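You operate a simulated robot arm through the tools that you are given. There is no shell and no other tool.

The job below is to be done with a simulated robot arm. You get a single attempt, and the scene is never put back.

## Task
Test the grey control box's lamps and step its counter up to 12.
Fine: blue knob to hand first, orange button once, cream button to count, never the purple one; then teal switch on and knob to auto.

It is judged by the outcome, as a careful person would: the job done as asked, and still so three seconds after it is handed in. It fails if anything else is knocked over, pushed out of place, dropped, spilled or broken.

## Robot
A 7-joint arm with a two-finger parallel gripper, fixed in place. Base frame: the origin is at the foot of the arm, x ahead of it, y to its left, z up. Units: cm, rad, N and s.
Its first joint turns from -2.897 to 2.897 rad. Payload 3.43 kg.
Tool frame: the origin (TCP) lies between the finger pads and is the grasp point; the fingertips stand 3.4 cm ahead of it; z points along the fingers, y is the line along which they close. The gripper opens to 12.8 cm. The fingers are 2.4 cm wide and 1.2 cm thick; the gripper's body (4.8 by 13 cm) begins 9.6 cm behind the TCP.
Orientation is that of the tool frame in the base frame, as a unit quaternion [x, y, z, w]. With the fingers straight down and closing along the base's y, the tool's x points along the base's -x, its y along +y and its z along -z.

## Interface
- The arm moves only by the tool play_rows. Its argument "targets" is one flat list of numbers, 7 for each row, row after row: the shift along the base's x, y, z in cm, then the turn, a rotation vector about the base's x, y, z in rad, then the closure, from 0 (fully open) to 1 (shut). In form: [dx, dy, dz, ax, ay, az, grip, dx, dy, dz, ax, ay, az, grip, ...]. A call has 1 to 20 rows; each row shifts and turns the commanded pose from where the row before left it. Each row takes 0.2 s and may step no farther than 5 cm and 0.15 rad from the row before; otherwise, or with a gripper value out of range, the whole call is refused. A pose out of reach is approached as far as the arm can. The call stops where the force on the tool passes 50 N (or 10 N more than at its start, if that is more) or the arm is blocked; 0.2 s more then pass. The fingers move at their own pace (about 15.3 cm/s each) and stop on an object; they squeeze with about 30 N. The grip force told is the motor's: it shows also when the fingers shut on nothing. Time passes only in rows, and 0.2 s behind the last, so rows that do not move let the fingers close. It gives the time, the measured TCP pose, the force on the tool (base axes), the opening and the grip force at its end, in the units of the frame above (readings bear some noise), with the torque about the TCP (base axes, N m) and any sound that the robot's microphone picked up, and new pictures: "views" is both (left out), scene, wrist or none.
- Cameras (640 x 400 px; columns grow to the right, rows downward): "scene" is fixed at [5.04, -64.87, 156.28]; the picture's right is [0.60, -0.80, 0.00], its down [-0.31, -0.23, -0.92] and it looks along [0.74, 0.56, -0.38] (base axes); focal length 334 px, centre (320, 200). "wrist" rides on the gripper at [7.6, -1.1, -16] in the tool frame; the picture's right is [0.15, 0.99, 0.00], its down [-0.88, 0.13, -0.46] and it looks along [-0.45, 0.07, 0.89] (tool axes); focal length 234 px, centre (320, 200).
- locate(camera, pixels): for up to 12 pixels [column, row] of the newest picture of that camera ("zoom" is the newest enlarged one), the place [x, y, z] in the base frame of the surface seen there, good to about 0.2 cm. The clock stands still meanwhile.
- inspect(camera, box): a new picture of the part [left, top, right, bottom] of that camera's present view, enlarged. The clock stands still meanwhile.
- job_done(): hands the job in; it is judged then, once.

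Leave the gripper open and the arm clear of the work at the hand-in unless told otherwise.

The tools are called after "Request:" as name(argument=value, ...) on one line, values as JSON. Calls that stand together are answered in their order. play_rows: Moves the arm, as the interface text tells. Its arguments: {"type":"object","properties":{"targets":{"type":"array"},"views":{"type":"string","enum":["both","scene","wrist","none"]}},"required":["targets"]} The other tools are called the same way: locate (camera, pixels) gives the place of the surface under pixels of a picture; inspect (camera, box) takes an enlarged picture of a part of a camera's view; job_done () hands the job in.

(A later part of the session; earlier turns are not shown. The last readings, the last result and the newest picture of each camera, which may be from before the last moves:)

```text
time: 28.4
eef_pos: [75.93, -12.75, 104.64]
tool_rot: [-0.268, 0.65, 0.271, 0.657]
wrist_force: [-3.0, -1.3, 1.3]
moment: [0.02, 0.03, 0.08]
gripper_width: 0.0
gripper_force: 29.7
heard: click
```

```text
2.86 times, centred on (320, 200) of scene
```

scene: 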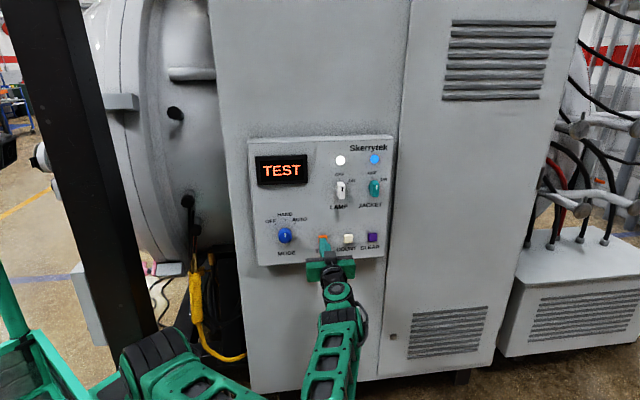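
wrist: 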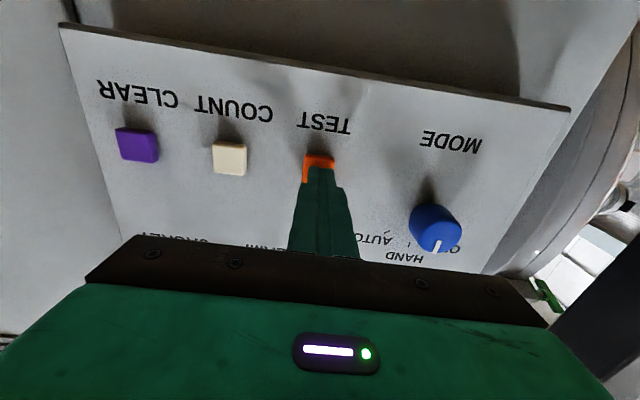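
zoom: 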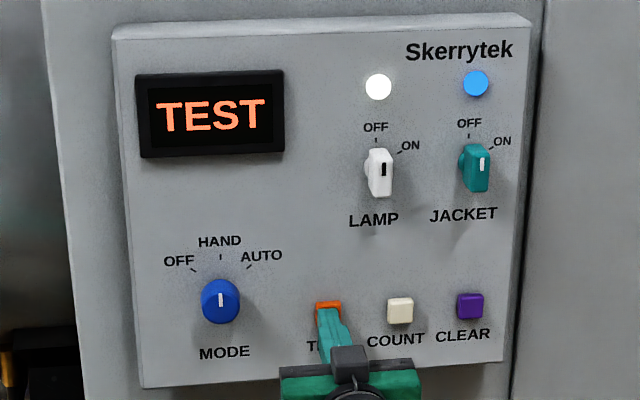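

I heard a click. The display shows TEST and both lamps are lit, so the press registered once. Next I'll back straight off 2 cm to release it.

Request:
play_rows(targets=[-0.7, -0.7, 0, 0, 0, 0, 1.0, -0.7, -0.7, 0, 0, 0, 0, 1.0, 0, 0, 0, 0, 0, 0, 1.0, 0, 0, 0, 0, 0, 0, 1.0], views="scene")

Request:
inspect(camera="scene", box=[245, 130, 395, 270])

```text
time: 29.4
eef_pos: [74.72, -14.2, 104.66]
tool_rot: [-0.267, 0.651, 0.27, 0.657]
wrist_force: [-0.7, 0.1, 0.2]
moment: [0.0, -0.02, -0.03]
gripper_width: 0.01
gripper_force: 30.2
```

scene: 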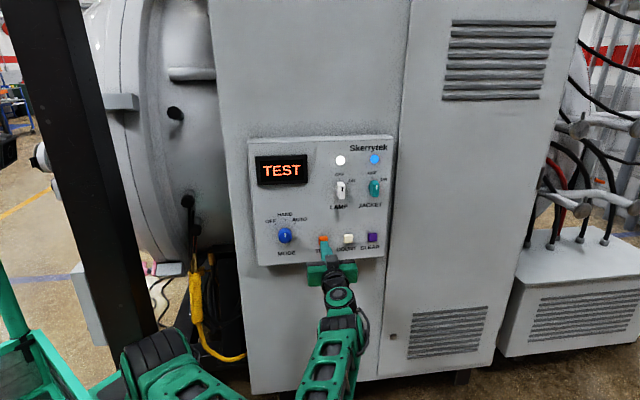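

```text
2.86 times, centred on (320, 200) of scene
```

zoom: 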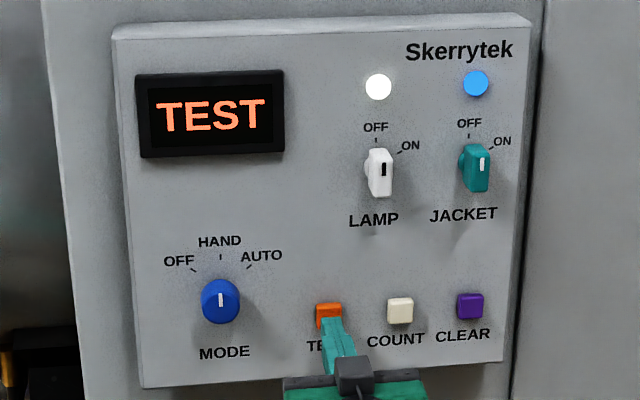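

The test display is still running. Meanwhile I'll back off another 2 cm and move across to face the cream COUNT button at u = 70.8, then wait for the display to return.

Request:
play_rows(targets=[-0.7, -0.7, 0, 0, 0, 0, 1.0, -0.7, -0.7, 0, 0, 0, 0, 1.0, 0.933, -0.933, 0, 0, 0, 0, 1.0, 0.933, -0.933, 0, 0, 0, 0, 1.0, 0.933, -0.933, 0, 0, 0, 0, 1.0, 0.933, -0.933, 0, 0, 0, 0, 1.0, 0.933, -0.933, 0, 0, 0, 0, 1.0, 0.933, -0.933, 0, 0, 0, 0, 1.0, 0, 0, 0, 0, 0, 0, 1.0, 0, 0, 0, 0, 0, 0, 1.0, 0, 0, 0, 0, 0, 0, 1.0], views="both")

Request:
inspect(camera="scene", box=[245, 130, 395, 270])

```text
time: 31.8
eef_pos: [78.88, -21.19, 104.54]
tool_rot: [-0.267, 0.651, 0.271, 0.657]
wrist_force: [0.3, 0.2, 0.6]
moment: [0.0, 0.01, 0.02]
gripper_width: 0.02
gripper_force: 29.6
```

scene: 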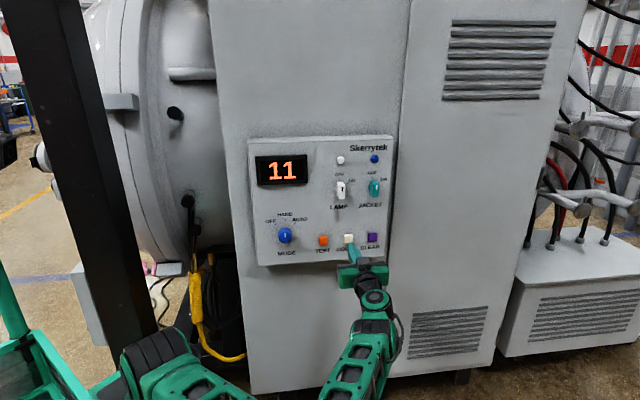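
wrist: 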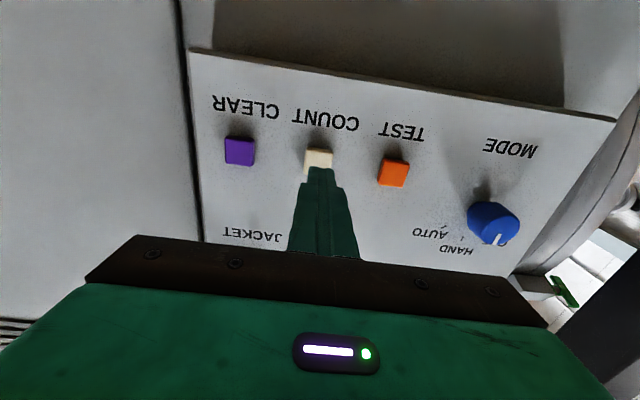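

```text
2.86 times, centred on (320, 200) of scene
```

zoom: 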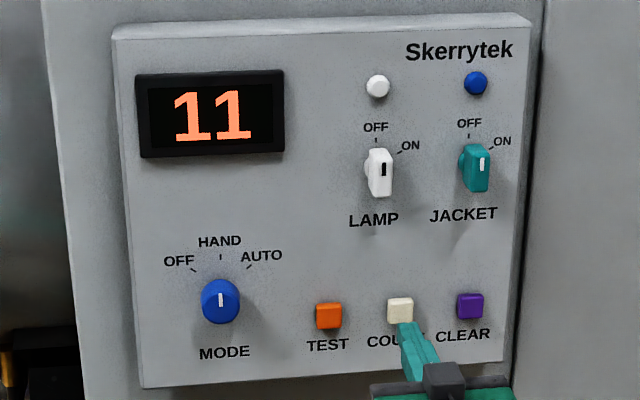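

The test has finished, the lamps are off, and the display reads 11 again. One COUNT press should give 12. The tool is at u = 70.8, z = 104.5. I'll approach to about 0.6 cm off the cream button.

Request:
play_rows(targets=[0.53, 0.53, 0, 0, 0, 0, 1.0, 0.53, 0.53, 0, 0, 0, 0, 1.0, 0.53, 0.53, 0, 0, 0, 0, 1.0, 0.53, 0.53, 0, 0, 0, 0, 1.0, 0, 0, 0, 0, 0, 0, 1.0], views="both")

```text
time: 33.0
eef_pos: [80.98, -18.89, 104.76]
tool_rot: [-0.267, 0.651, 0.271, 0.657]
wrist_force: [1.0, 0.3, -0.3]
moment: [-0.04, -0.01, 0.0]
gripper_width: 0.0
gripper_force: 30.0
```

scene: 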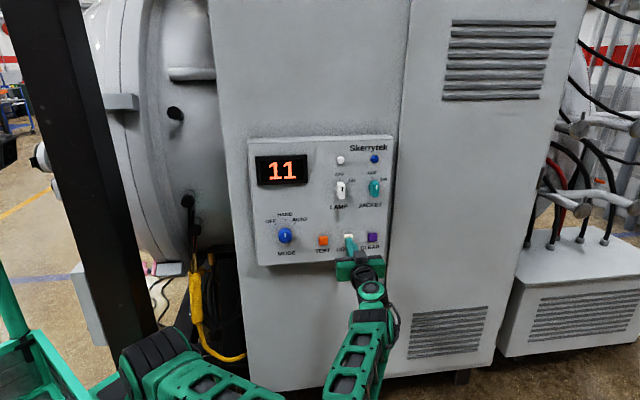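
wrist: 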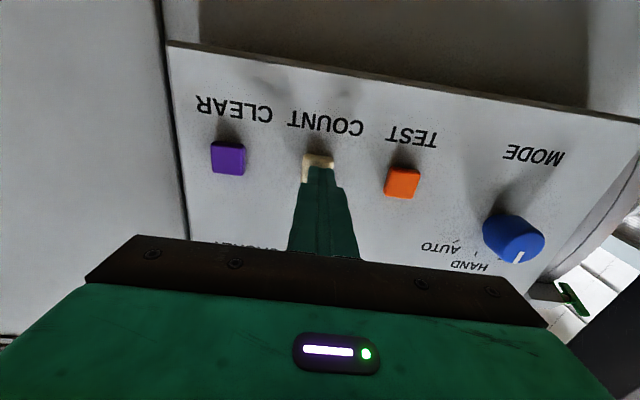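

The tip is about 0.5 cm from the cream button at u = 70.6, well away from the purple one. I'll press slowly once, advancing up to 0.9 cm.

Request:
play_rows(targets=[0.13, 0.13, 0, 0, 0, 0, 1.0, 0.13, 0.13, 0, 0, 0, 0, 1.0, 0.13, 0.13, 0, 0, 0, 0, 1.0, 0.13, 0.13, 0, 0, 0, 0, 1.0, 0.13, 0.13, 0, 0, 0, 0, 1.0], views="scene")

Request:
inspect(camera="scene", box=[245, 130, 395, 270])

```text
time: 34.2
eef_pos: [81.73, -18.14, 104.59]
tool_rot: [-0.267, 0.652, 0.27, 0.656]
wrist_force: [-6.8, -4.5, -3.3]
moment: [-0.14, 0.14, 0.03]
gripper_width: 0.0
gripper_force: 29.9
heard: click
```

scene: 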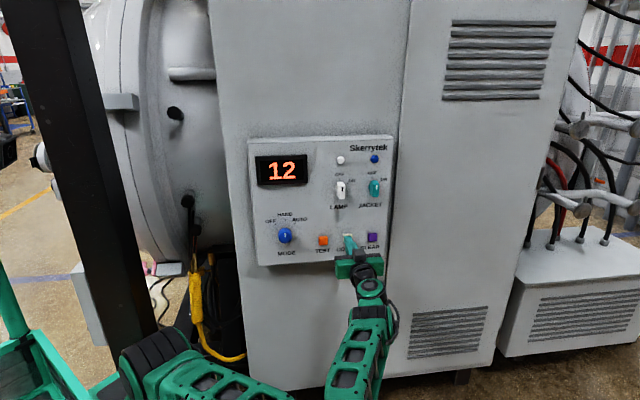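

```text
2.86 times, centred on (320, 200) of scene
```

zoom: 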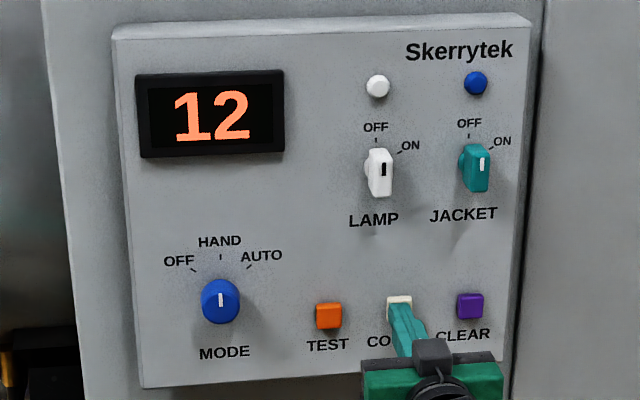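

The click registered and the display reads 12, so I'll stop counting. Next I'll back straight out 6 cm, then travel up and across to face the teal switch at u ≈ 78, z ≈ 121.5, opening the fingers to 5 cm on the way.

Request:
play_rows(targets=[-0.7, -0.7, 0, 0, 0, 0, 1.0, -0.7, -0.7, 0, 0, 0, 0, 1.0, -0.7, -0.7, 0, 0, 0, 0, 1.0, -0.7, -0.7, 0, 0, 0, 0, 1.0, -0.7, -0.7, 0, 0, 0, 0, 1.0, -0.7, -0.7, 0, 0, 0, 0, 1.0, 0.86, -0.86, 2.82, 0, 0, 0, 0.8, 0.86, -0.86, 2.82, 0, 0, 0, 0.61, 0.86, -0.86, 2.82, 0, 0, 0, 0.61, 0.86, -0.86, 2.82, 0, 0, 0, 0.61, 0.86, -0.86, 2.82, 0, 0, 0, 0.61, 0.86, -0.86, 2.82, 0, 0, 0, 0.61, 0, 0, 0, 0, 0, 0, 0.61], views="both")

Request:
inspect(camera="scene", box=[245, 130, 395, 270])

```text
time: 37.0
eef_pos: [82.63, -27.75, 121.79]
tool_rot: [-0.268, 0.651, 0.271, 0.656]
wrist_force: [-0.4, -0.3, 0.0]
moment: [0.0, 0.02, 0.0]
gripper_width: 5.01
gripper_force: 0.2
```

scene: 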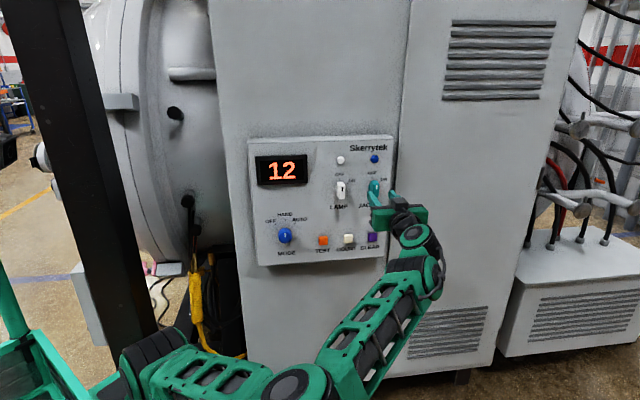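
wrist: 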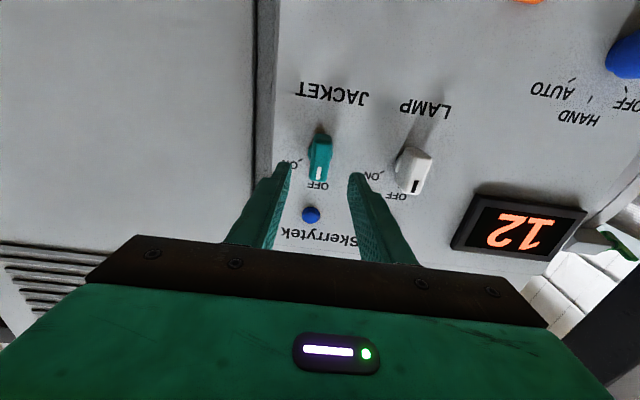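

```text
2.86 times, centred on (320, 200) of scene
```

zoom: 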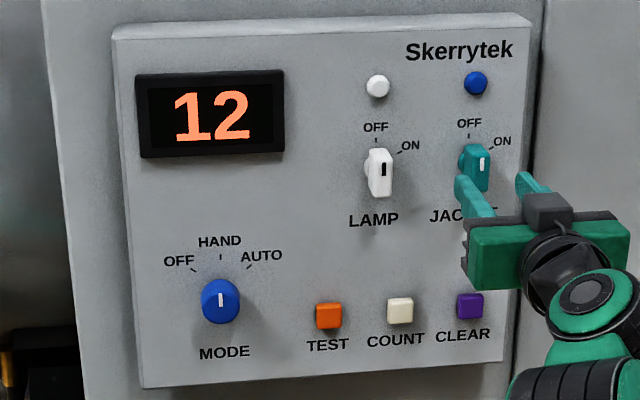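

It's in front of the teal switch at u = 78.05, z = 121.8 and d = 10.3, with the display still at 12. I'll refine the switch's axis from this closer wrist view.

Request:
inspect(camera="wrist", box=[260, 100, 400, 240])

```text
2.86 times, centred on (330, 170) of wrist
```

zoom: 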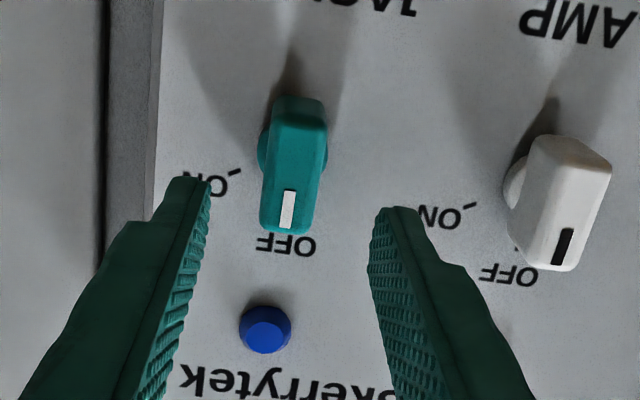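

I'll locate the edges of the teal paddle's front face, its pointer and its hub in this zoom.

Request:
locate(camera="zoom", pixels=[[268, 180], [318, 180], [292, 145], [288, 225], [290, 192], [285, 226], [262, 150], [326, 150], [300, 100], [235, 170], [272, 215], [308, 220]])

```text
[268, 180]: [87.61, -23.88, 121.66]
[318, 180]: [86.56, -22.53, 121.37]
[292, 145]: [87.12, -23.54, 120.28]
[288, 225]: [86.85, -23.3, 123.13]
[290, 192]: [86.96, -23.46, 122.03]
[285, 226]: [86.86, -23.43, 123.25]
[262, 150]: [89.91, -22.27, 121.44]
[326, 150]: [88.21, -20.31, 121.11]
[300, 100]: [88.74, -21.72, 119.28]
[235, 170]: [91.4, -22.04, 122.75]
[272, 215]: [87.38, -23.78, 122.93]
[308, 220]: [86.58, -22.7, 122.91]
```

The switch axis is at u = 78.0, z = 121.4. The paddle is 1.7 cm wide and its front is 4.1 cm off the panel. As with the knob, I'll first test a free roll of 60° clockwise here and then return.

Request:
play_rows(targets=[0, 0, -0.2, 0.1055, 0.1055, 0, 0.61, 0, 0, -0.2, 0.1055, 0.1055, 0, 0.61, 0, 0, 0, 0.1055, 0.1055, 0, 0.61, 0, 0, 0, 0.1055, 0.1055, 0, 0.61, 0, 0, 0, 0.1055, 0.1055, 0, 0.61, 0, 0, 0, 0.1055, 0.1055, 0, 0.61, 0, 0, 0, 0.1055, 0.1055, 0, 0.61, 0, 0, 0, 0, 0, 0, 0.61], views="none")

Request:
play_rows(targets=[0, 0, 0, -0.1055, -0.1055, 0, 0.61, 0, 0, 0, -0.1055, -0.1055, 0, 0.61, 0, 0, 0, -0.1055, -0.1055, 0, 0.61, 0, 0, 0, -0.1055, -0.1055, 0, 0.61, 0, 0, 0, -0.1055, -0.1055, 0, 0.61, 0, 0, 0, -0.1055, -0.1055, 0, 0.61, 0, 0, 0, -0.1055, -0.1055, 0, 0.61, 0, 0, 0, 0, 0, 0, 0.61], views="wrist")

```text
time: 38.8
eef_pos: [82.61, -27.66, 121.32]
tool_rot: [0.096, 0.7, 0.559, 0.433]
wrist_force: [0.2, -0.1, 0.5]
moment: [0.0, 0.0, -0.02]
gripper_width: 4.98
gripper_force: 0.0
```

```text
time: 40.6
eef_pos: [82.62, -27.62, 121.24]
tool_rot: [-0.269, 0.651, 0.271, 0.656]
wrist_force: [0.4, 0.2, 0.5]
moment: [-0.01, -0.01, 0.04]
gripper_width: 4.98
gripper_force: 0.1
```

wrist: 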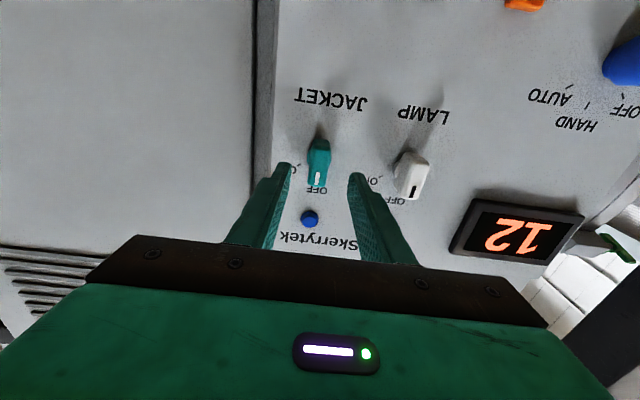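

The roll is free and the pose returned. Next I'll advance straight in to d ≈ 5.2, so the tips straddle the paddle 1.8 cm off the panel.

Request:
play_rows(targets=[0.595, 0.595, 0.03, 0, 0, 0, 0.61, 0.595, 0.595, 0.03, 0, 0, 0, 0.61, 0.595, 0.595, 0.03, 0, 0, 0, 0.61, 0.595, 0.595, 0.03, 0, 0, 0, 0.61, 0.595, 0.595, 0.03, 0, 0, 0, 0.61, 0.595, 0.595, 0, 0, 0, 0, 0.61, 0, 0, 0, 0, 0, 0, 0.61], views="both")

```text
time: 42.2
eef_pos: [86.34, -24.02, 121.39]
tool_rot: [-0.267, 0.651, 0.271, 0.657]
wrist_force: [-0.1, 0.4, -0.2]
moment: [0.01, -0.01, 0.0]
gripper_width: 5.0
gripper_force: 0.1
```

scene: 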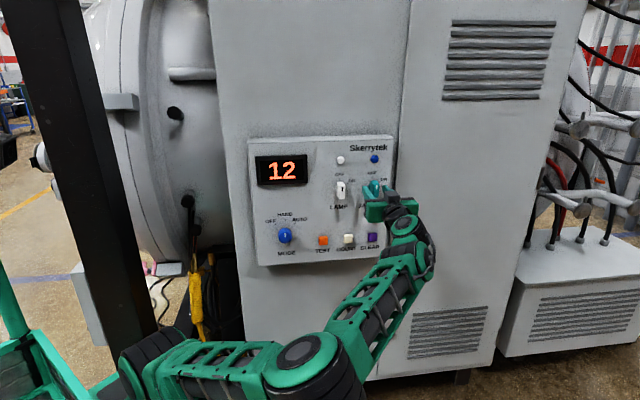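
wrist: 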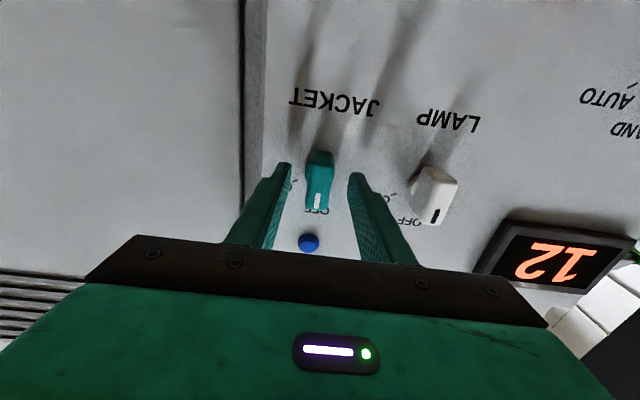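

The paddle is centred between the fingers at u = 78.03, z = 121.39 and d = 5.08. I'll back off 0.2 cm to be sure of clearing the hub, then close on the paddle.

Request:
play_rows(targets=[-0.14, -0.14, 0, 0, 0, 0, 0.61, 0, 0, 0, 0, 0, 0, 0.75, 0, 0, 0, 0, 0, 0, 0.85, 0, 0, 0, 0, 0, 0, 1.0, 0, 0, 0, 0, 0, 0, 1.0], views="wrist")

```text
time: 43.4
eef_pos: [86.14, -24.22, 121.42]
tool_rot: [-0.267, 0.651, 0.271, 0.657]
wrist_force: [18.5, -5.2, 4.2]
moment: [-0.22, 0.21, 0.4]
gripper_width: 1.97
gripper_force: 45.4
```

wrist: 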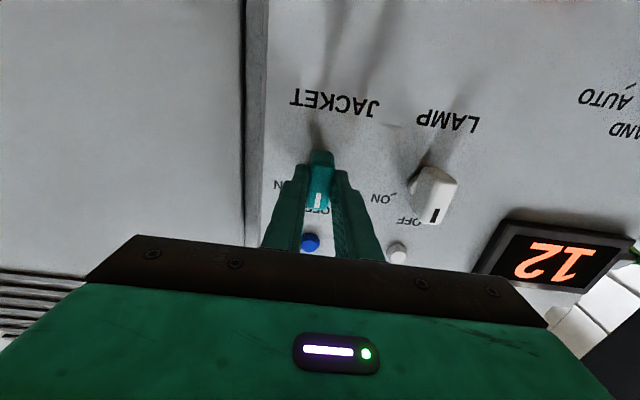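

The fingers hold the paddle at 1.97 cm width with about 17 N of side force. I'll ease 0.1 cm toward +u and turn clockwise by about 34°, then check.

Request:
play_rows(targets=[0.07, -0.07, 0, 0, 0, 0, 1.0, 0, 0, 0, 0.1, 0.1, 0, 1.0, 0, 0, 0, 0.1, 0.1, 0, 1.0, 0, 0, 0, 0.1, 0.1, 0, 1.0, 0, 0, 0, 0.1, 0.1, 0, 1.0, 0, 0, 0, 0, 0, 0, 1.0], views="both")

Request:
inspect(camera="wrist", box=[240, 100, 400, 260])

```text
time: 44.8
eef_pos: [86.07, -24.24, 121.31]
tool_rot: [-0.072, 0.701, 0.441, 0.555]
wrist_force: [37.0, 3.5, 13.3]
moment: [0.65, -0.62, 0.31]
gripper_width: 2.0
gripper_force: 44.5
```

scene: 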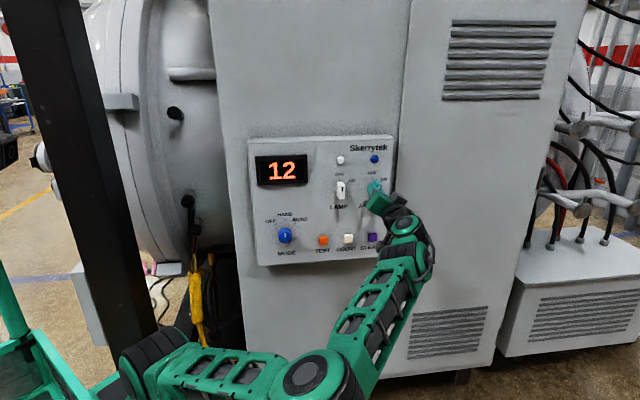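
wrist: 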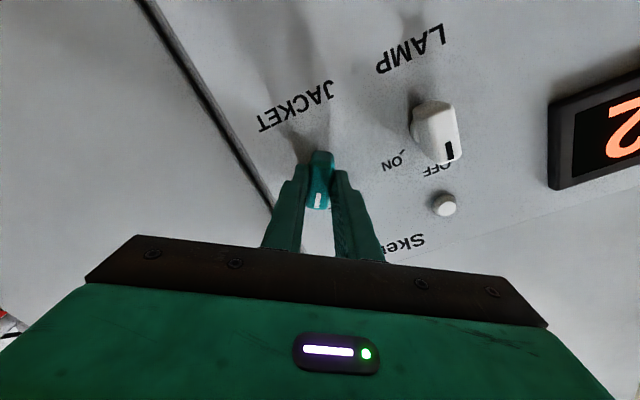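

```text
2.50 times, centred on (320, 180) of wrist
```

zoom: 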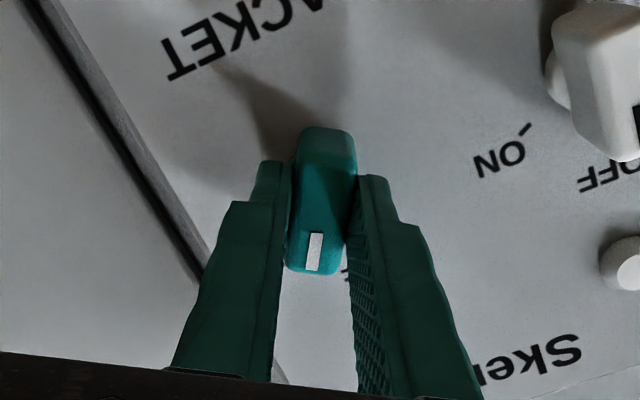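

The switch is turning with the fingers, and the display holds 12. The side and pull forces have grown to about 40 N, so I'll ease the commanded pose toward the way it pulls (+h and +u, slightly up) before turning on.

Request:
play_rows(targets=[0.17, 0.0, 0.06, 0, 0, 0, 1.0, 0, 0, 0, 0, 0, 0, 1.0], views="none")

```text
time: 45.4
eef_pos: [86.01, -24.22, 121.32]
tool_rot: [-0.075, 0.702, 0.441, 0.554]
wrist_force: [-1.3, 4.5, -2.8]
moment: [0.65, -0.66, 0.02]
gripper_width: 1.99
gripper_force: 45.3
```

The force dropped to about 5 N. I'll turn the remaining 28° toward ON.

Request:
play_rows(targets=[0, 0, 0, 0.085, 0.085, 0, 1.0, 0, 0, 0, 0.085, 0.085, 0, 1.0, 0, 0, 0, 0.085, 0.085, 0, 1.0, 0, 0, 0, 0.085, 0.085, 0, 1.0, 0, 0, 0, 0, 0, 0, 1.0], views="both")

Request:
inspect(camera="scene", box=[245, 130, 445, 270])

Request:
inspect(camera="wrist", box=[240, 100, 400, 260])

```text
time: 46.6
eef_pos: [86.09, -24.08, 121.4]
tool_rot: [0.095, 0.701, 0.56, 0.432]
wrist_force: [-34.2, 5.0, -11.0]
moment: [-0.04, -0.02, 1.32]
gripper_width: 1.98
gripper_force: 44.9
```

scene: 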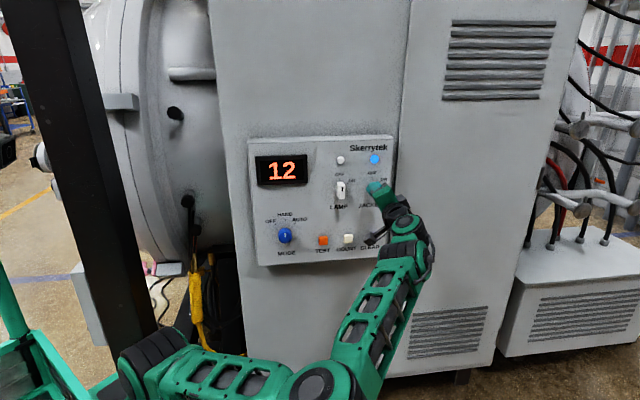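
wrist: 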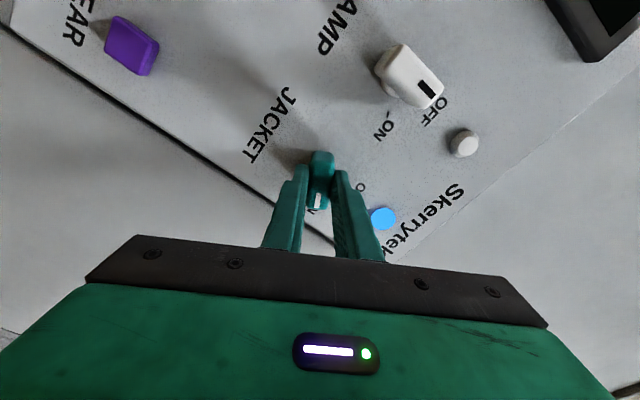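

```text
2.86 times, centred on (345, 200) of scene
```

zoom: 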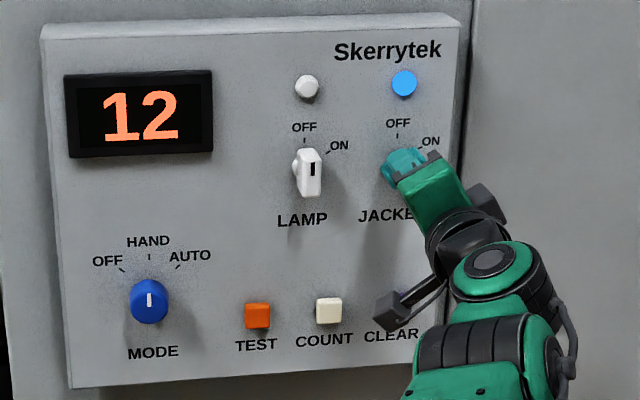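

```text
2.50 times, centred on (320, 180) of wrist
```

zoom: 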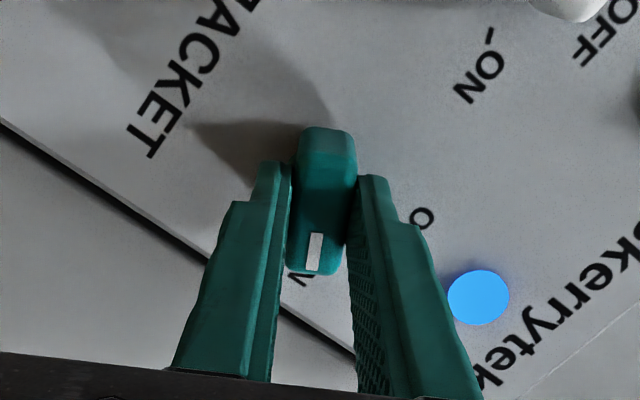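

The blue JACKET lamp is lit and the display still reads 12, so the switch is on. I'll release it by opening the fingers only, and check that it stays on.

Request:
play_rows(targets=[0, 0, 0, 0, 0, 0, 0.8, 0, 0, 0, 0, 0, 0, 0.61, 0, 0, 0, 0, 0, 0, 0.61], views="wrist")

Request:
inspect(camera="wrist", box=[240, 100, 400, 260])

```text
time: 47.4
eef_pos: [86.24, -24.32, 121.39]
tool_rot: [0.096, 0.7, 0.559, 0.434]
wrist_force: [0.1, -0.2, 0.5]
moment: [0.02, 0.01, 0.02]
gripper_width: 5.0
gripper_force: 0.1
```

wrist: 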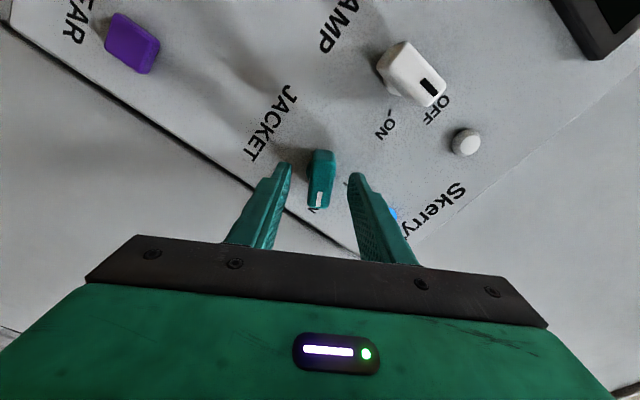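

```text
2.50 times, centred on (320, 180) of wrist
```

zoom: 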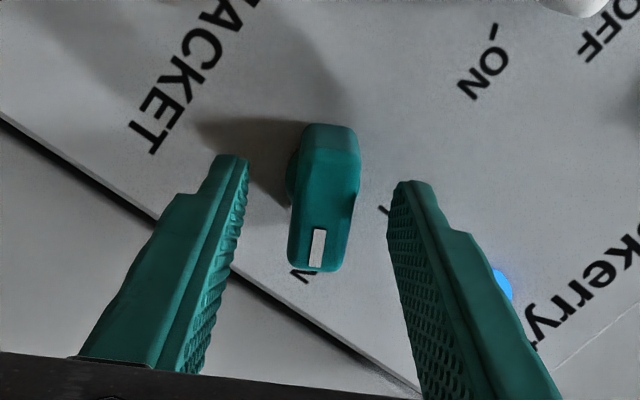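

The pointer stays at ON and the lamp is lit. Next I'll back straight out 6 cm, then travel back to face the blue knob. On the way I'll undo most of the roll and add the same 3° of heading that let the arm reach it before.

Request:
play_rows(targets=[-0.7, -0.7, 0, 0, 0, 0, 0.61, -0.7, -0.7, 0, 0, 0, 0, 0.61, -0.7, -0.7, 0, 0, 0, 0, 0.61, -0.7, -0.7, 0, 0, 0, 0, 0.61, -0.7, -0.7, 0, 0, 0, 0, 0.61, -0.7, -0.7, 0, 0, 0, 0, 0.61, 0, 0, 0, 0, 0, 0, 0.61], views="both")

Request:
inspect(camera="scene", box=[245, 130, 395, 270])

```text
time: 49.0
eef_pos: [82.08, -28.45, 121.47]
tool_rot: [0.096, 0.701, 0.558, 0.434]
wrist_force: [-0.5, 0.1, -0.6]
moment: [0.0, 0.01, -0.01]
gripper_width: 4.97
gripper_force: 0.0
```

scene: 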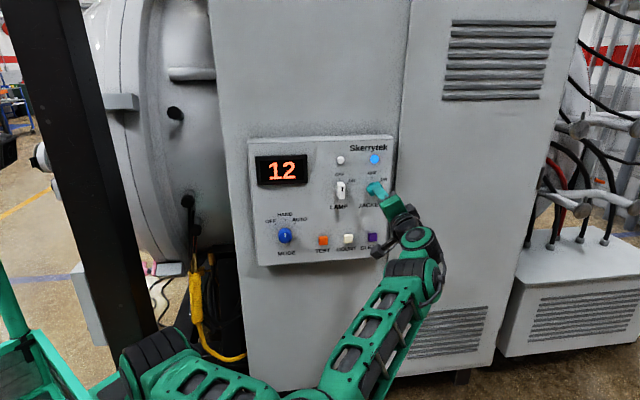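
wrist: 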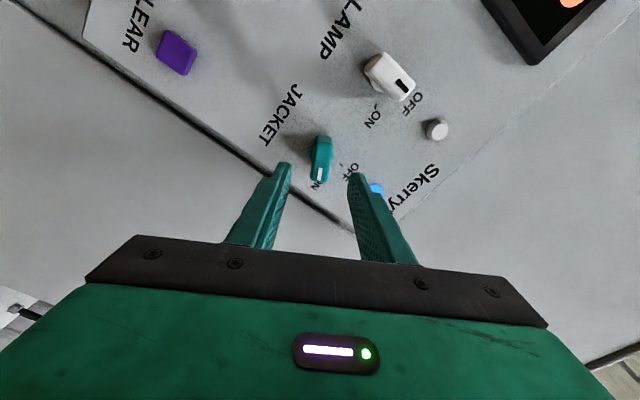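

```text
2.86 times, centred on (320, 200) of scene
```

zoom: 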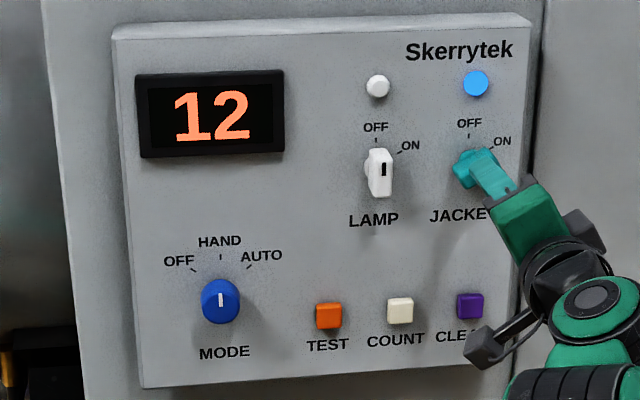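

The gripper is clear of the switch. The display reads 12 and the jacket lamp is on. I'll travel in front of the panel to the knob, with the tips staying about 6.5 cm off it.

Request:
play_rows(targets=[-1.763, 1.936, -1.317, -0.0545, -0.0545, 0.006, 0.5, -1.763, 1.936, -1.317, -0.0545, -0.0545, 0.006, 0.4, -1.763, 1.936, -1.317, -0.0545, -0.0545, 0.006, 0.3, -1.763, 1.936, -1.317, -0.0545, -0.0545, 0.006, 0.3, -1.763, 1.936, -1.317, -0.0545, -0.0545, 0.006, 0.3, -1.763, 1.936, -1.317, -0.0545, -0.0545, 0.006, 0.3, -1.763, 1.936, -1.317, -0.0545, -0.0545, 0.006, 0.3, -1.763, 1.936, -1.317, -0.0545, -0.0545, 0.006, 0.3, -1.763, 1.936, -1.317, -0.0545, -0.0545, 0.006, 0.3, -1.763, 1.936, -1.317, -0.0545, -0.0545, 0.006, 0.3, 0, 0, 0, 0, 0, 0, 0.3], views="both")

```text
time: 51.4
eef_pos: [64.13, -8.93, 107.95]
tool_rot: [-0.195, 0.685, 0.37, 0.597]
wrist_force: [0.9, -0.3, 0.3]
moment: [0.03, -0.01, 0.0]
gripper_width: 8.96
gripper_force: 0.1
```

scene: 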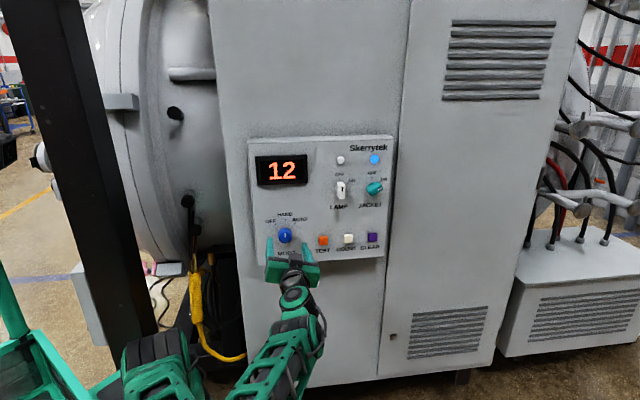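
wrist: 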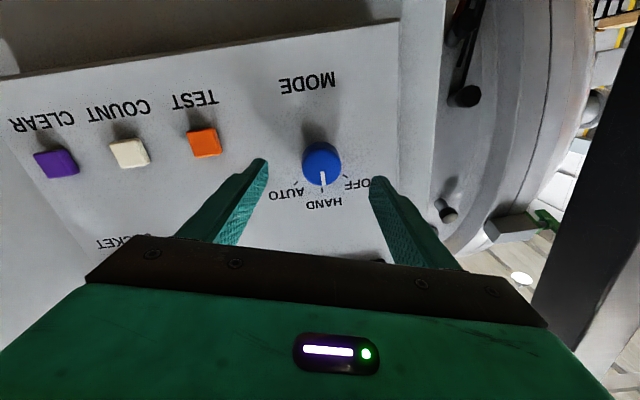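

It's in front of the knob at u = 51.66, z = 107.95 and d = 10.1, heading 47.7°. The teal switch clearly points to ON and the display reads 12. I'll take a zoom of the knob to refine its centre.

Request:
inspect(camera="wrist", box=[250, 100, 400, 230])

Request:
inspect(camera="scene", box=[245, 130, 395, 270])

```text
3.08 times, centred on (325, 165) of wrist
```

zoom: 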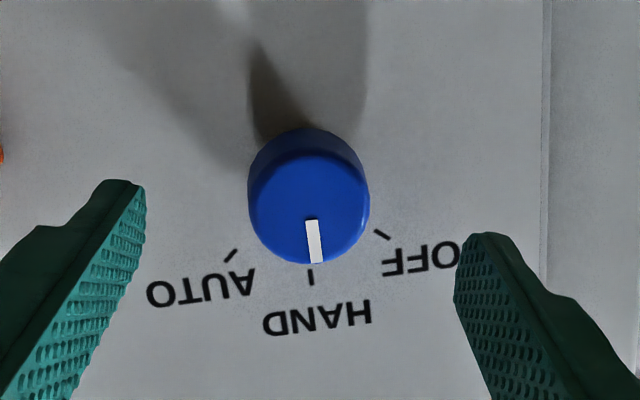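

```text
2.86 times, centred on (320, 200) of scene
```

zoom: 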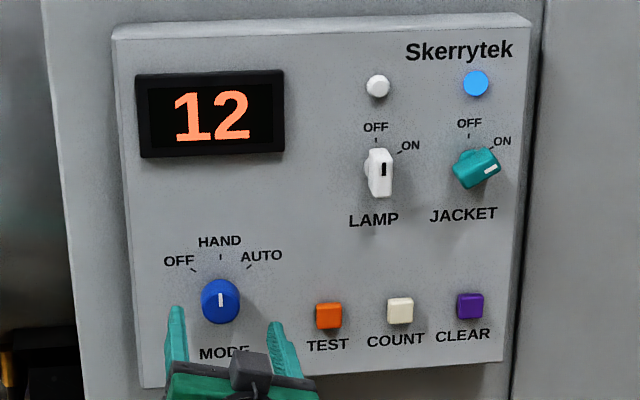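

I'll locate the knob's face edges and pointer in the wrist picture. The face's edges are near columns 302 and 340 at row 165, and the pointer runs from (322,172) to (324,184).

Request:
locate(camera="wrist", pixels=[[303, 166], [339, 166], [321, 152], [321, 184], [322, 173], [324, 183], [321, 167], [298, 183], [345, 177], [322, 190]])

```text
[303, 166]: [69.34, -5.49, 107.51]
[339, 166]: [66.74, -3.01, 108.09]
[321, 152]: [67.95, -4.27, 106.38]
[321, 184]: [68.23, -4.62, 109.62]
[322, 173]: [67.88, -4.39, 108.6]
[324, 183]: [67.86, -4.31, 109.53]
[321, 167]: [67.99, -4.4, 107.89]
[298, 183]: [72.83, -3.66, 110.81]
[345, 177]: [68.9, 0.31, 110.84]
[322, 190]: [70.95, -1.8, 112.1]
```

The knob axis is at about u = 51.25, z = 108.15. I'll shift -0.36 in u and +0.2 in z with a hair more heading, then advance most of the way to d ≈ 6.

Request:
play_rows(targets=[-0.13, 0.13, 0.1, 0, 0, 0.02, 0.3, -0.13, 0.13, 0.1, 0, 0, 0, 0.3, 0.58, 0.58, 0, 0, 0, 0, 0.3, 0.58, 0.58, 0, 0, 0, 0, 0.3, 0.58, 0.58, 0, 0, 0, 0, 0.3, 0.58, 0.58, 0, 0, 0, 0, 0.3, 0.58, 0.58, 0, 0, 0, 0, 0.3, 0, 0, 0, 0, 0, 0, 0.3], views="wrist")

```text
time: 53.2
eef_pos: [67.08, -5.95, 108.31]
tool_rot: [-0.202, 0.683, 0.375, 0.594]
wrist_force: [-1.0, -0.7, -0.2]
moment: [-0.02, -0.01, 0.0]
gripper_width: 8.95
gripper_force: 0.0
```

wrist: 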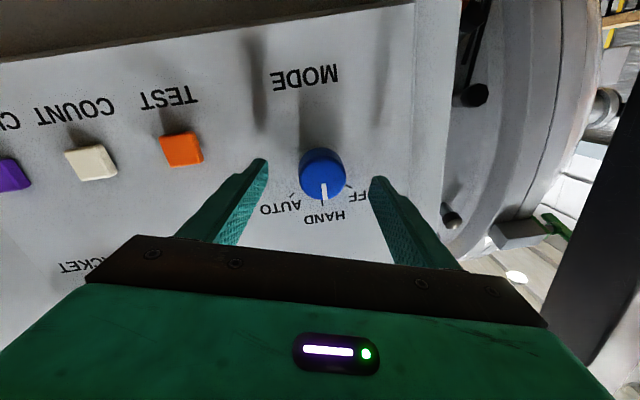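

It's at u = 51.64, z = 108.31 and d = 5.9, with no reach warning. I'll nudge -0.3 in u and -0.1 in z and advance to d ≈ 4.5.

Request:
play_rows(targets=[-0.2, 0.2, -0.1, 0, 0, 0, 0.3, 0.5, 0.5, 0, 0, 0, 0, 0.3, 0.5, 0.5, 0, 0, 0, 0, 0.3, 0, 0, 0, 0, 0, 0, 0.3], views="wrist")

```text
time: 54.2
eef_pos: [67.92, -4.7, 108.24]
tool_rot: [-0.202, 0.683, 0.376, 0.593]
wrist_force: [-0.6, 0.8, -0.3]
moment: [-0.01, 0.01, 0.03]
gripper_width: 8.94
gripper_force: 0.0
```

wrist: 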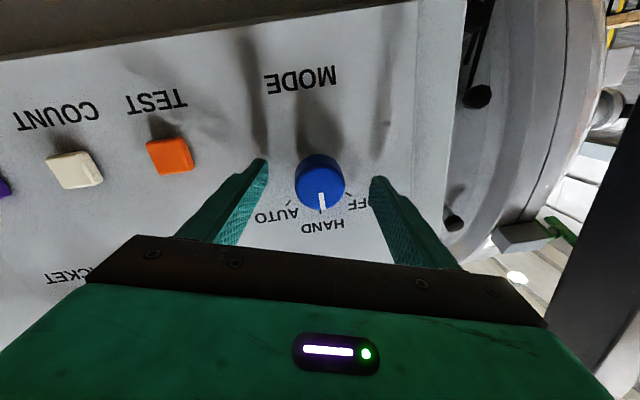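

It's now at u = 51.35, z = 108.24 and d = 4.44, centred on the knob. I'll close the fingers on it.

Request:
play_rows(targets=[0, 0, 0, 0, 0, 0, 0.6, 0, 0, 0, 0, 0, 0, 0.8, 0, 0, 0, 0, 0, 0, 1.0, 0, 0, 0, 0, 0, 0, 1.0], views="scene")

```text
time: 55.2
eef_pos: [67.96, -4.87, 108.21]
tool_rot: [-0.2, 0.683, 0.376, 0.593]
wrist_force: [12.7, 0.1, -1.5]
moment: [-0.59, 0.6, -1.37]
gripper_width: 4.31
gripper_force: 45.3
```

scene: 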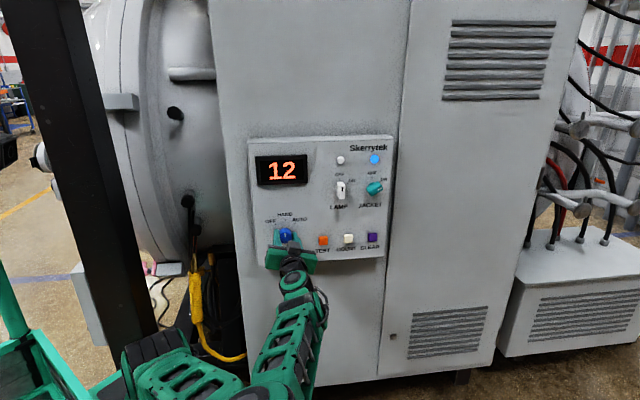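

The knob is gripped at 4.31 cm with only a light side force. Next I'll turn it clockwise by 25° and check.

Request:
play_rows(targets=[0, 0, 0, 0.0963, 0.1096, 0, 1.0, 0, 0, 0, 0.0963, 0.1096, 0, 1.0, 0, 0, 0, 0.0963, 0.1096, 0, 1.0, 0, 0, 0, 0, 0, 0, 1.0], views="both")

```text
time: 56.2
eef_pos: [67.99, -4.87, 108.08]
tool_rot: [-0.048, 0.71, 0.497, 0.496]
wrist_force: [3.5, -15.1, -12.3]
moment: [-0.89, 0.83, -1.38]
gripper_width: 4.24
gripper_force: 44.5
```

scene: 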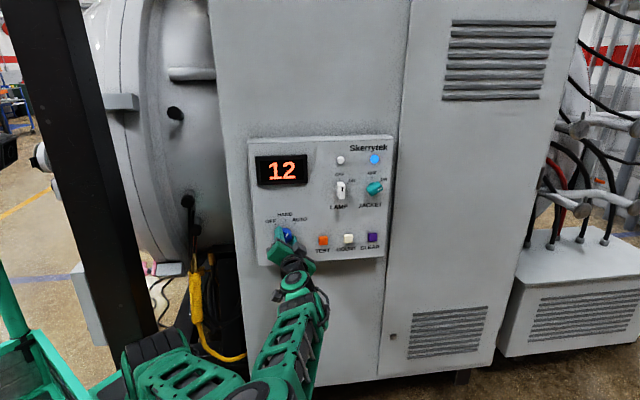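
wrist: 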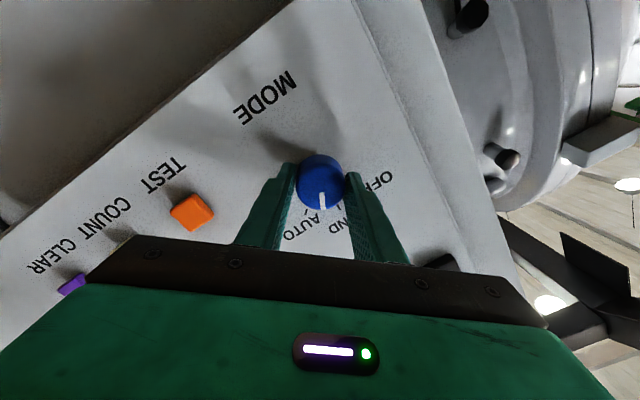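

The knob follows, and the display and lamp are unchanged. I'll ease the pose slightly the way it pulls (+u, down) and turn the remaining 25° to AUTO.

Request:
play_rows(targets=[0.05, -0.09, -0.08, 0, 0, 0, 1.0, 0, 0, 0, 0.0963, 0.1096, 0, 1.0, 0, 0, 0, 0.0963, 0.1096, 0, 1.0, 0, 0, 0, 0.0963, 0.1096, 0, 1.0, 0, 0, 0, 0, 0, 0, 1.0], views="both")

Request:
inspect(camera="wrist", box=[220, 100, 420, 260])

```text
time: 57.4
eef_pos: [67.96, -4.83, 108.12]
tool_rot: [0.105, 0.702, 0.594, 0.377]
wrist_force: [9.4, -17.7, -10.5]
moment: [-1.69, 0.08, -1.52]
gripper_width: 4.17
gripper_force: 44.8
```

scene: 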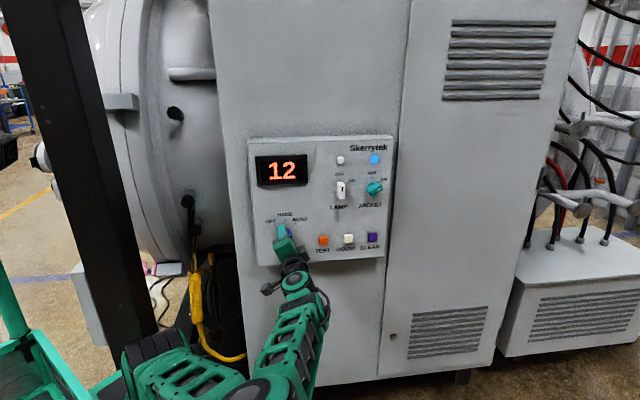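
wrist: 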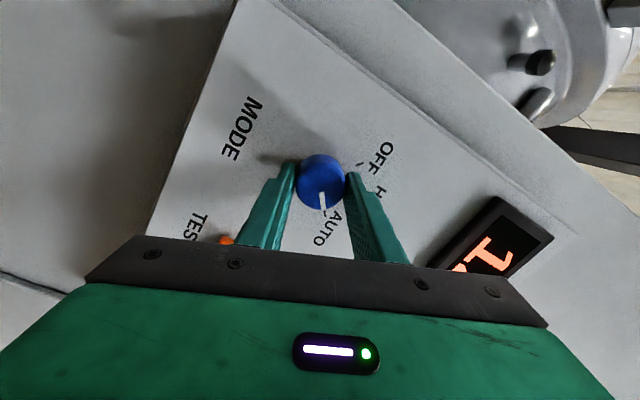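

```text
2.50 times, centred on (320, 180) of wrist
```

zoom: 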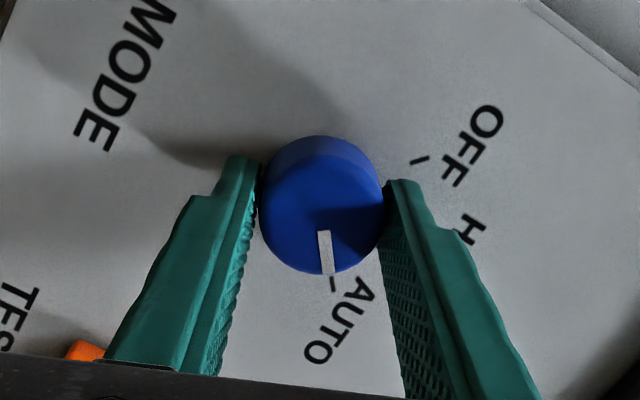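

The pointer lines up with the AUTO tick, and there's about 1.1 N·m of resistance at the end of travel. I'll measure the pointer's angle before releasing.

Request:
locate(camera="zoom", pixels=[[323, 234], [329, 272], [326, 252], [334, 285], [420, 160], [270, 200], [370, 200]])

```text
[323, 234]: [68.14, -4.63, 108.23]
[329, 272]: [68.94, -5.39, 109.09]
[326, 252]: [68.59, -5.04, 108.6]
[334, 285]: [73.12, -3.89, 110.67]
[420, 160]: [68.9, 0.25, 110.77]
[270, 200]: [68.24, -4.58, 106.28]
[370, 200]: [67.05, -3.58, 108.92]
```

The pointer stands about 52° right of vertical, which is on the AUTO mark. I'll release the knob by opening the fingers only and check that it stays.

Request:
play_rows(targets=[0, 0, 0, 0, 0, 0, 0.6, 0, 0, 0, 0, 0, 0, 0.3, 0, 0, 0, 0, 0, 0, 0.3], views="wrist")

Request:
inspect(camera="wrist", box=[220, 100, 420, 260])

```text
time: 58.2
eef_pos: [67.89, -4.63, 108.14]
tool_rot: [0.103, 0.702, 0.596, 0.375]
wrist_force: [0.2, -0.3, -0.4]
moment: [0.0, 0.03, 0.04]
gripper_width: 8.96
gripper_force: 0.1
```

wrist: 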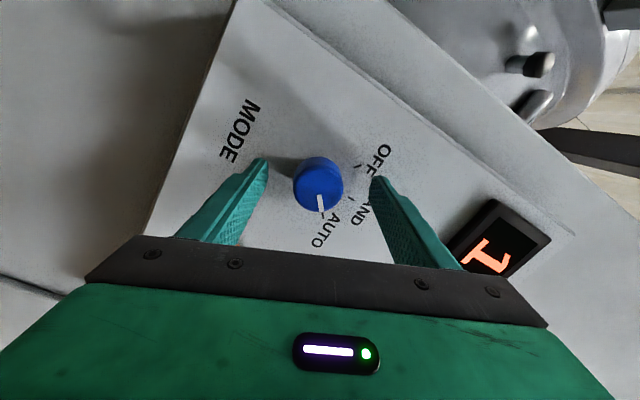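

```text
2.50 times, centred on (320, 180) of wrist
```

zoom: 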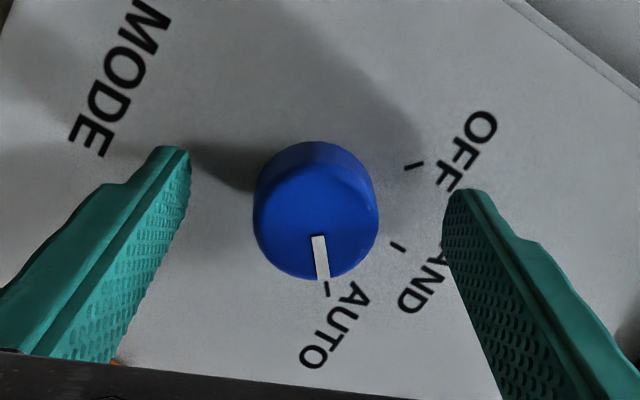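

The knob stays at AUTO. Next I'll back straight out 5 cm, then drift further back and to the right with the gripper opening fully, and check the panel.

Request:
play_rows(targets=[-0.7, -0.7, 0, 0, 0, 0, 0.3, -0.7, -0.7, 0, 0, 0, 0, 0.3, -0.7, -0.7, 0, 0, 0, 0, 0.3, -0.7, -0.7, 0, 0, 0, 0, 0.3, -0.7, -0.7, 0, 0, 0, 0, 0.3, -0.7, -0.7, 0, 0, 0, 0, 0.3, -0.3, -1.5, 0, 0, 0, 0, 0, -0.3, -1.5, 0, 0, 0, 0, 0, -0.3, -1.5, 0, 0, 0, 0, 0, -0.3, -1.5, 0, 0, 0, 0, 0, 0, 0, 0, 0, 0, 0, 0], views="both")

Request:
inspect(camera="scene", box=[245, 130, 395, 270])

```text
time: 60.6
eef_pos: [62.77, -15.25, 108.34]
tool_rot: [0.104, 0.702, 0.596, 0.377]
wrist_force: [-0.7, -0.2, -0.1]
moment: [0.04, 0.02, -0.02]
gripper_width: 12.81
gripper_force: 0.0
```

scene: 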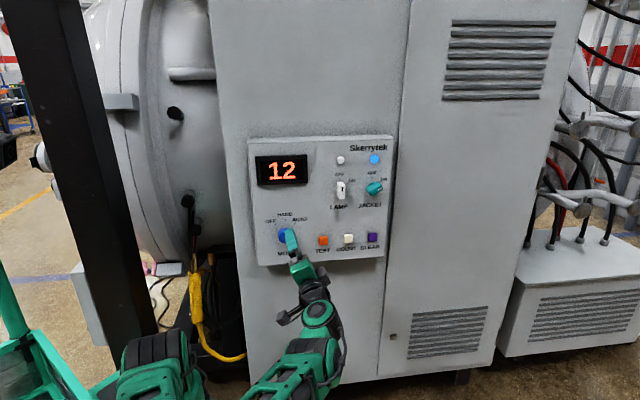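
wrist: 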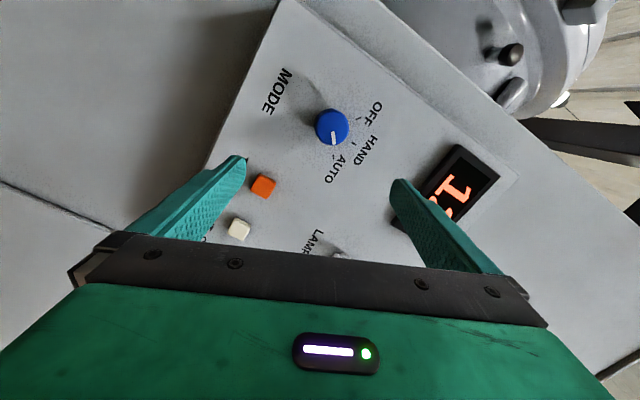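

```text
2.86 times, centred on (320, 200) of scene
```

zoom: 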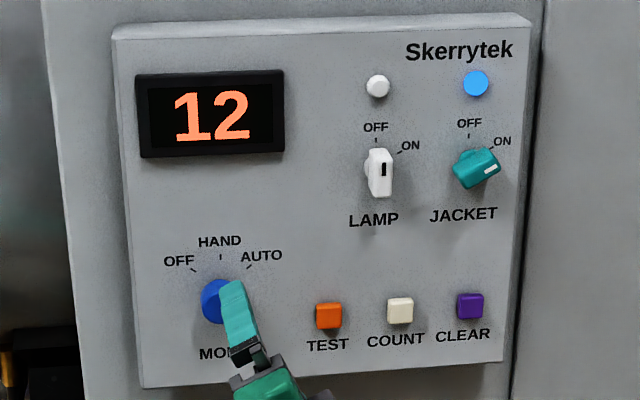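

The display reads 12, the jacket lamp is lit and the teal switch is at ON. A finger covers the knob in this view. I'll draw further back and lower, then check the knob once more.

Request:
play_rows(targets=[-0.5, -2.0, -1.0, 0, 0, 0, 0, -0.5, -2.0, -1.0, 0, 0, 0, 0, -0.5, -2.0, -1.0, 0, 0, 0, 0, -0.5, -2.0, -1.0, 0, 0, 0, 0, 0, 0, 0, 0, 0, 0, 0, 0, 0, 0, 0, 0, 0, 0], views="both")

Request:
inspect(camera="scene", box=[245, 130, 395, 270])

```text
time: 62.0
eef_pos: [61.96, -22.46, 103.55]
tool_rot: [0.099, 0.724, 0.581, 0.358]
wrist_force: [0.0, -0.3, 0.1]
moment: [0.0, -0.01, 0.01]
gripper_width: 12.77
gripper_force: 0.0
```

scene: 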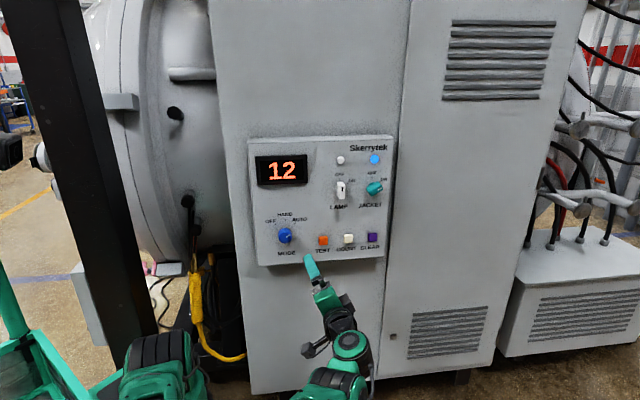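
wrist: 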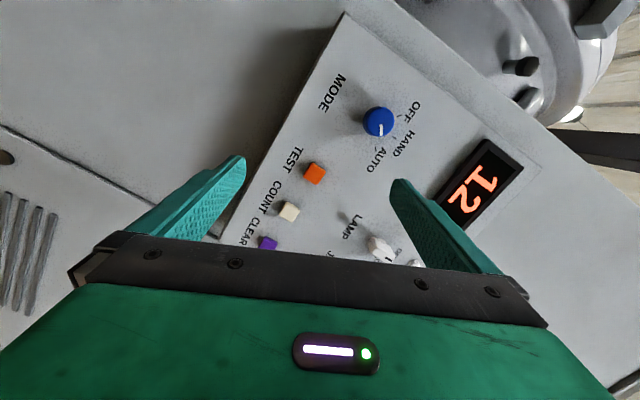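

```text
2.86 times, centred on (320, 200) of scene
```

zoom: 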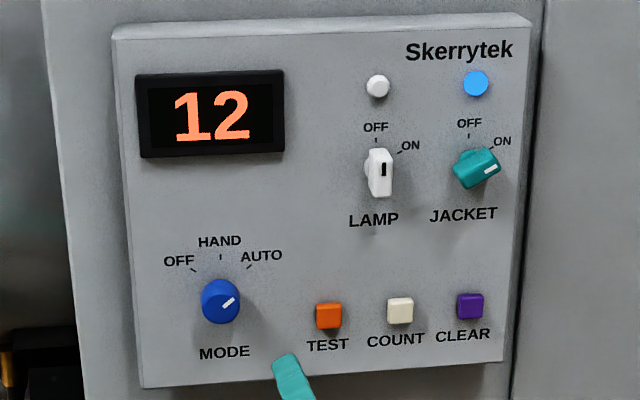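

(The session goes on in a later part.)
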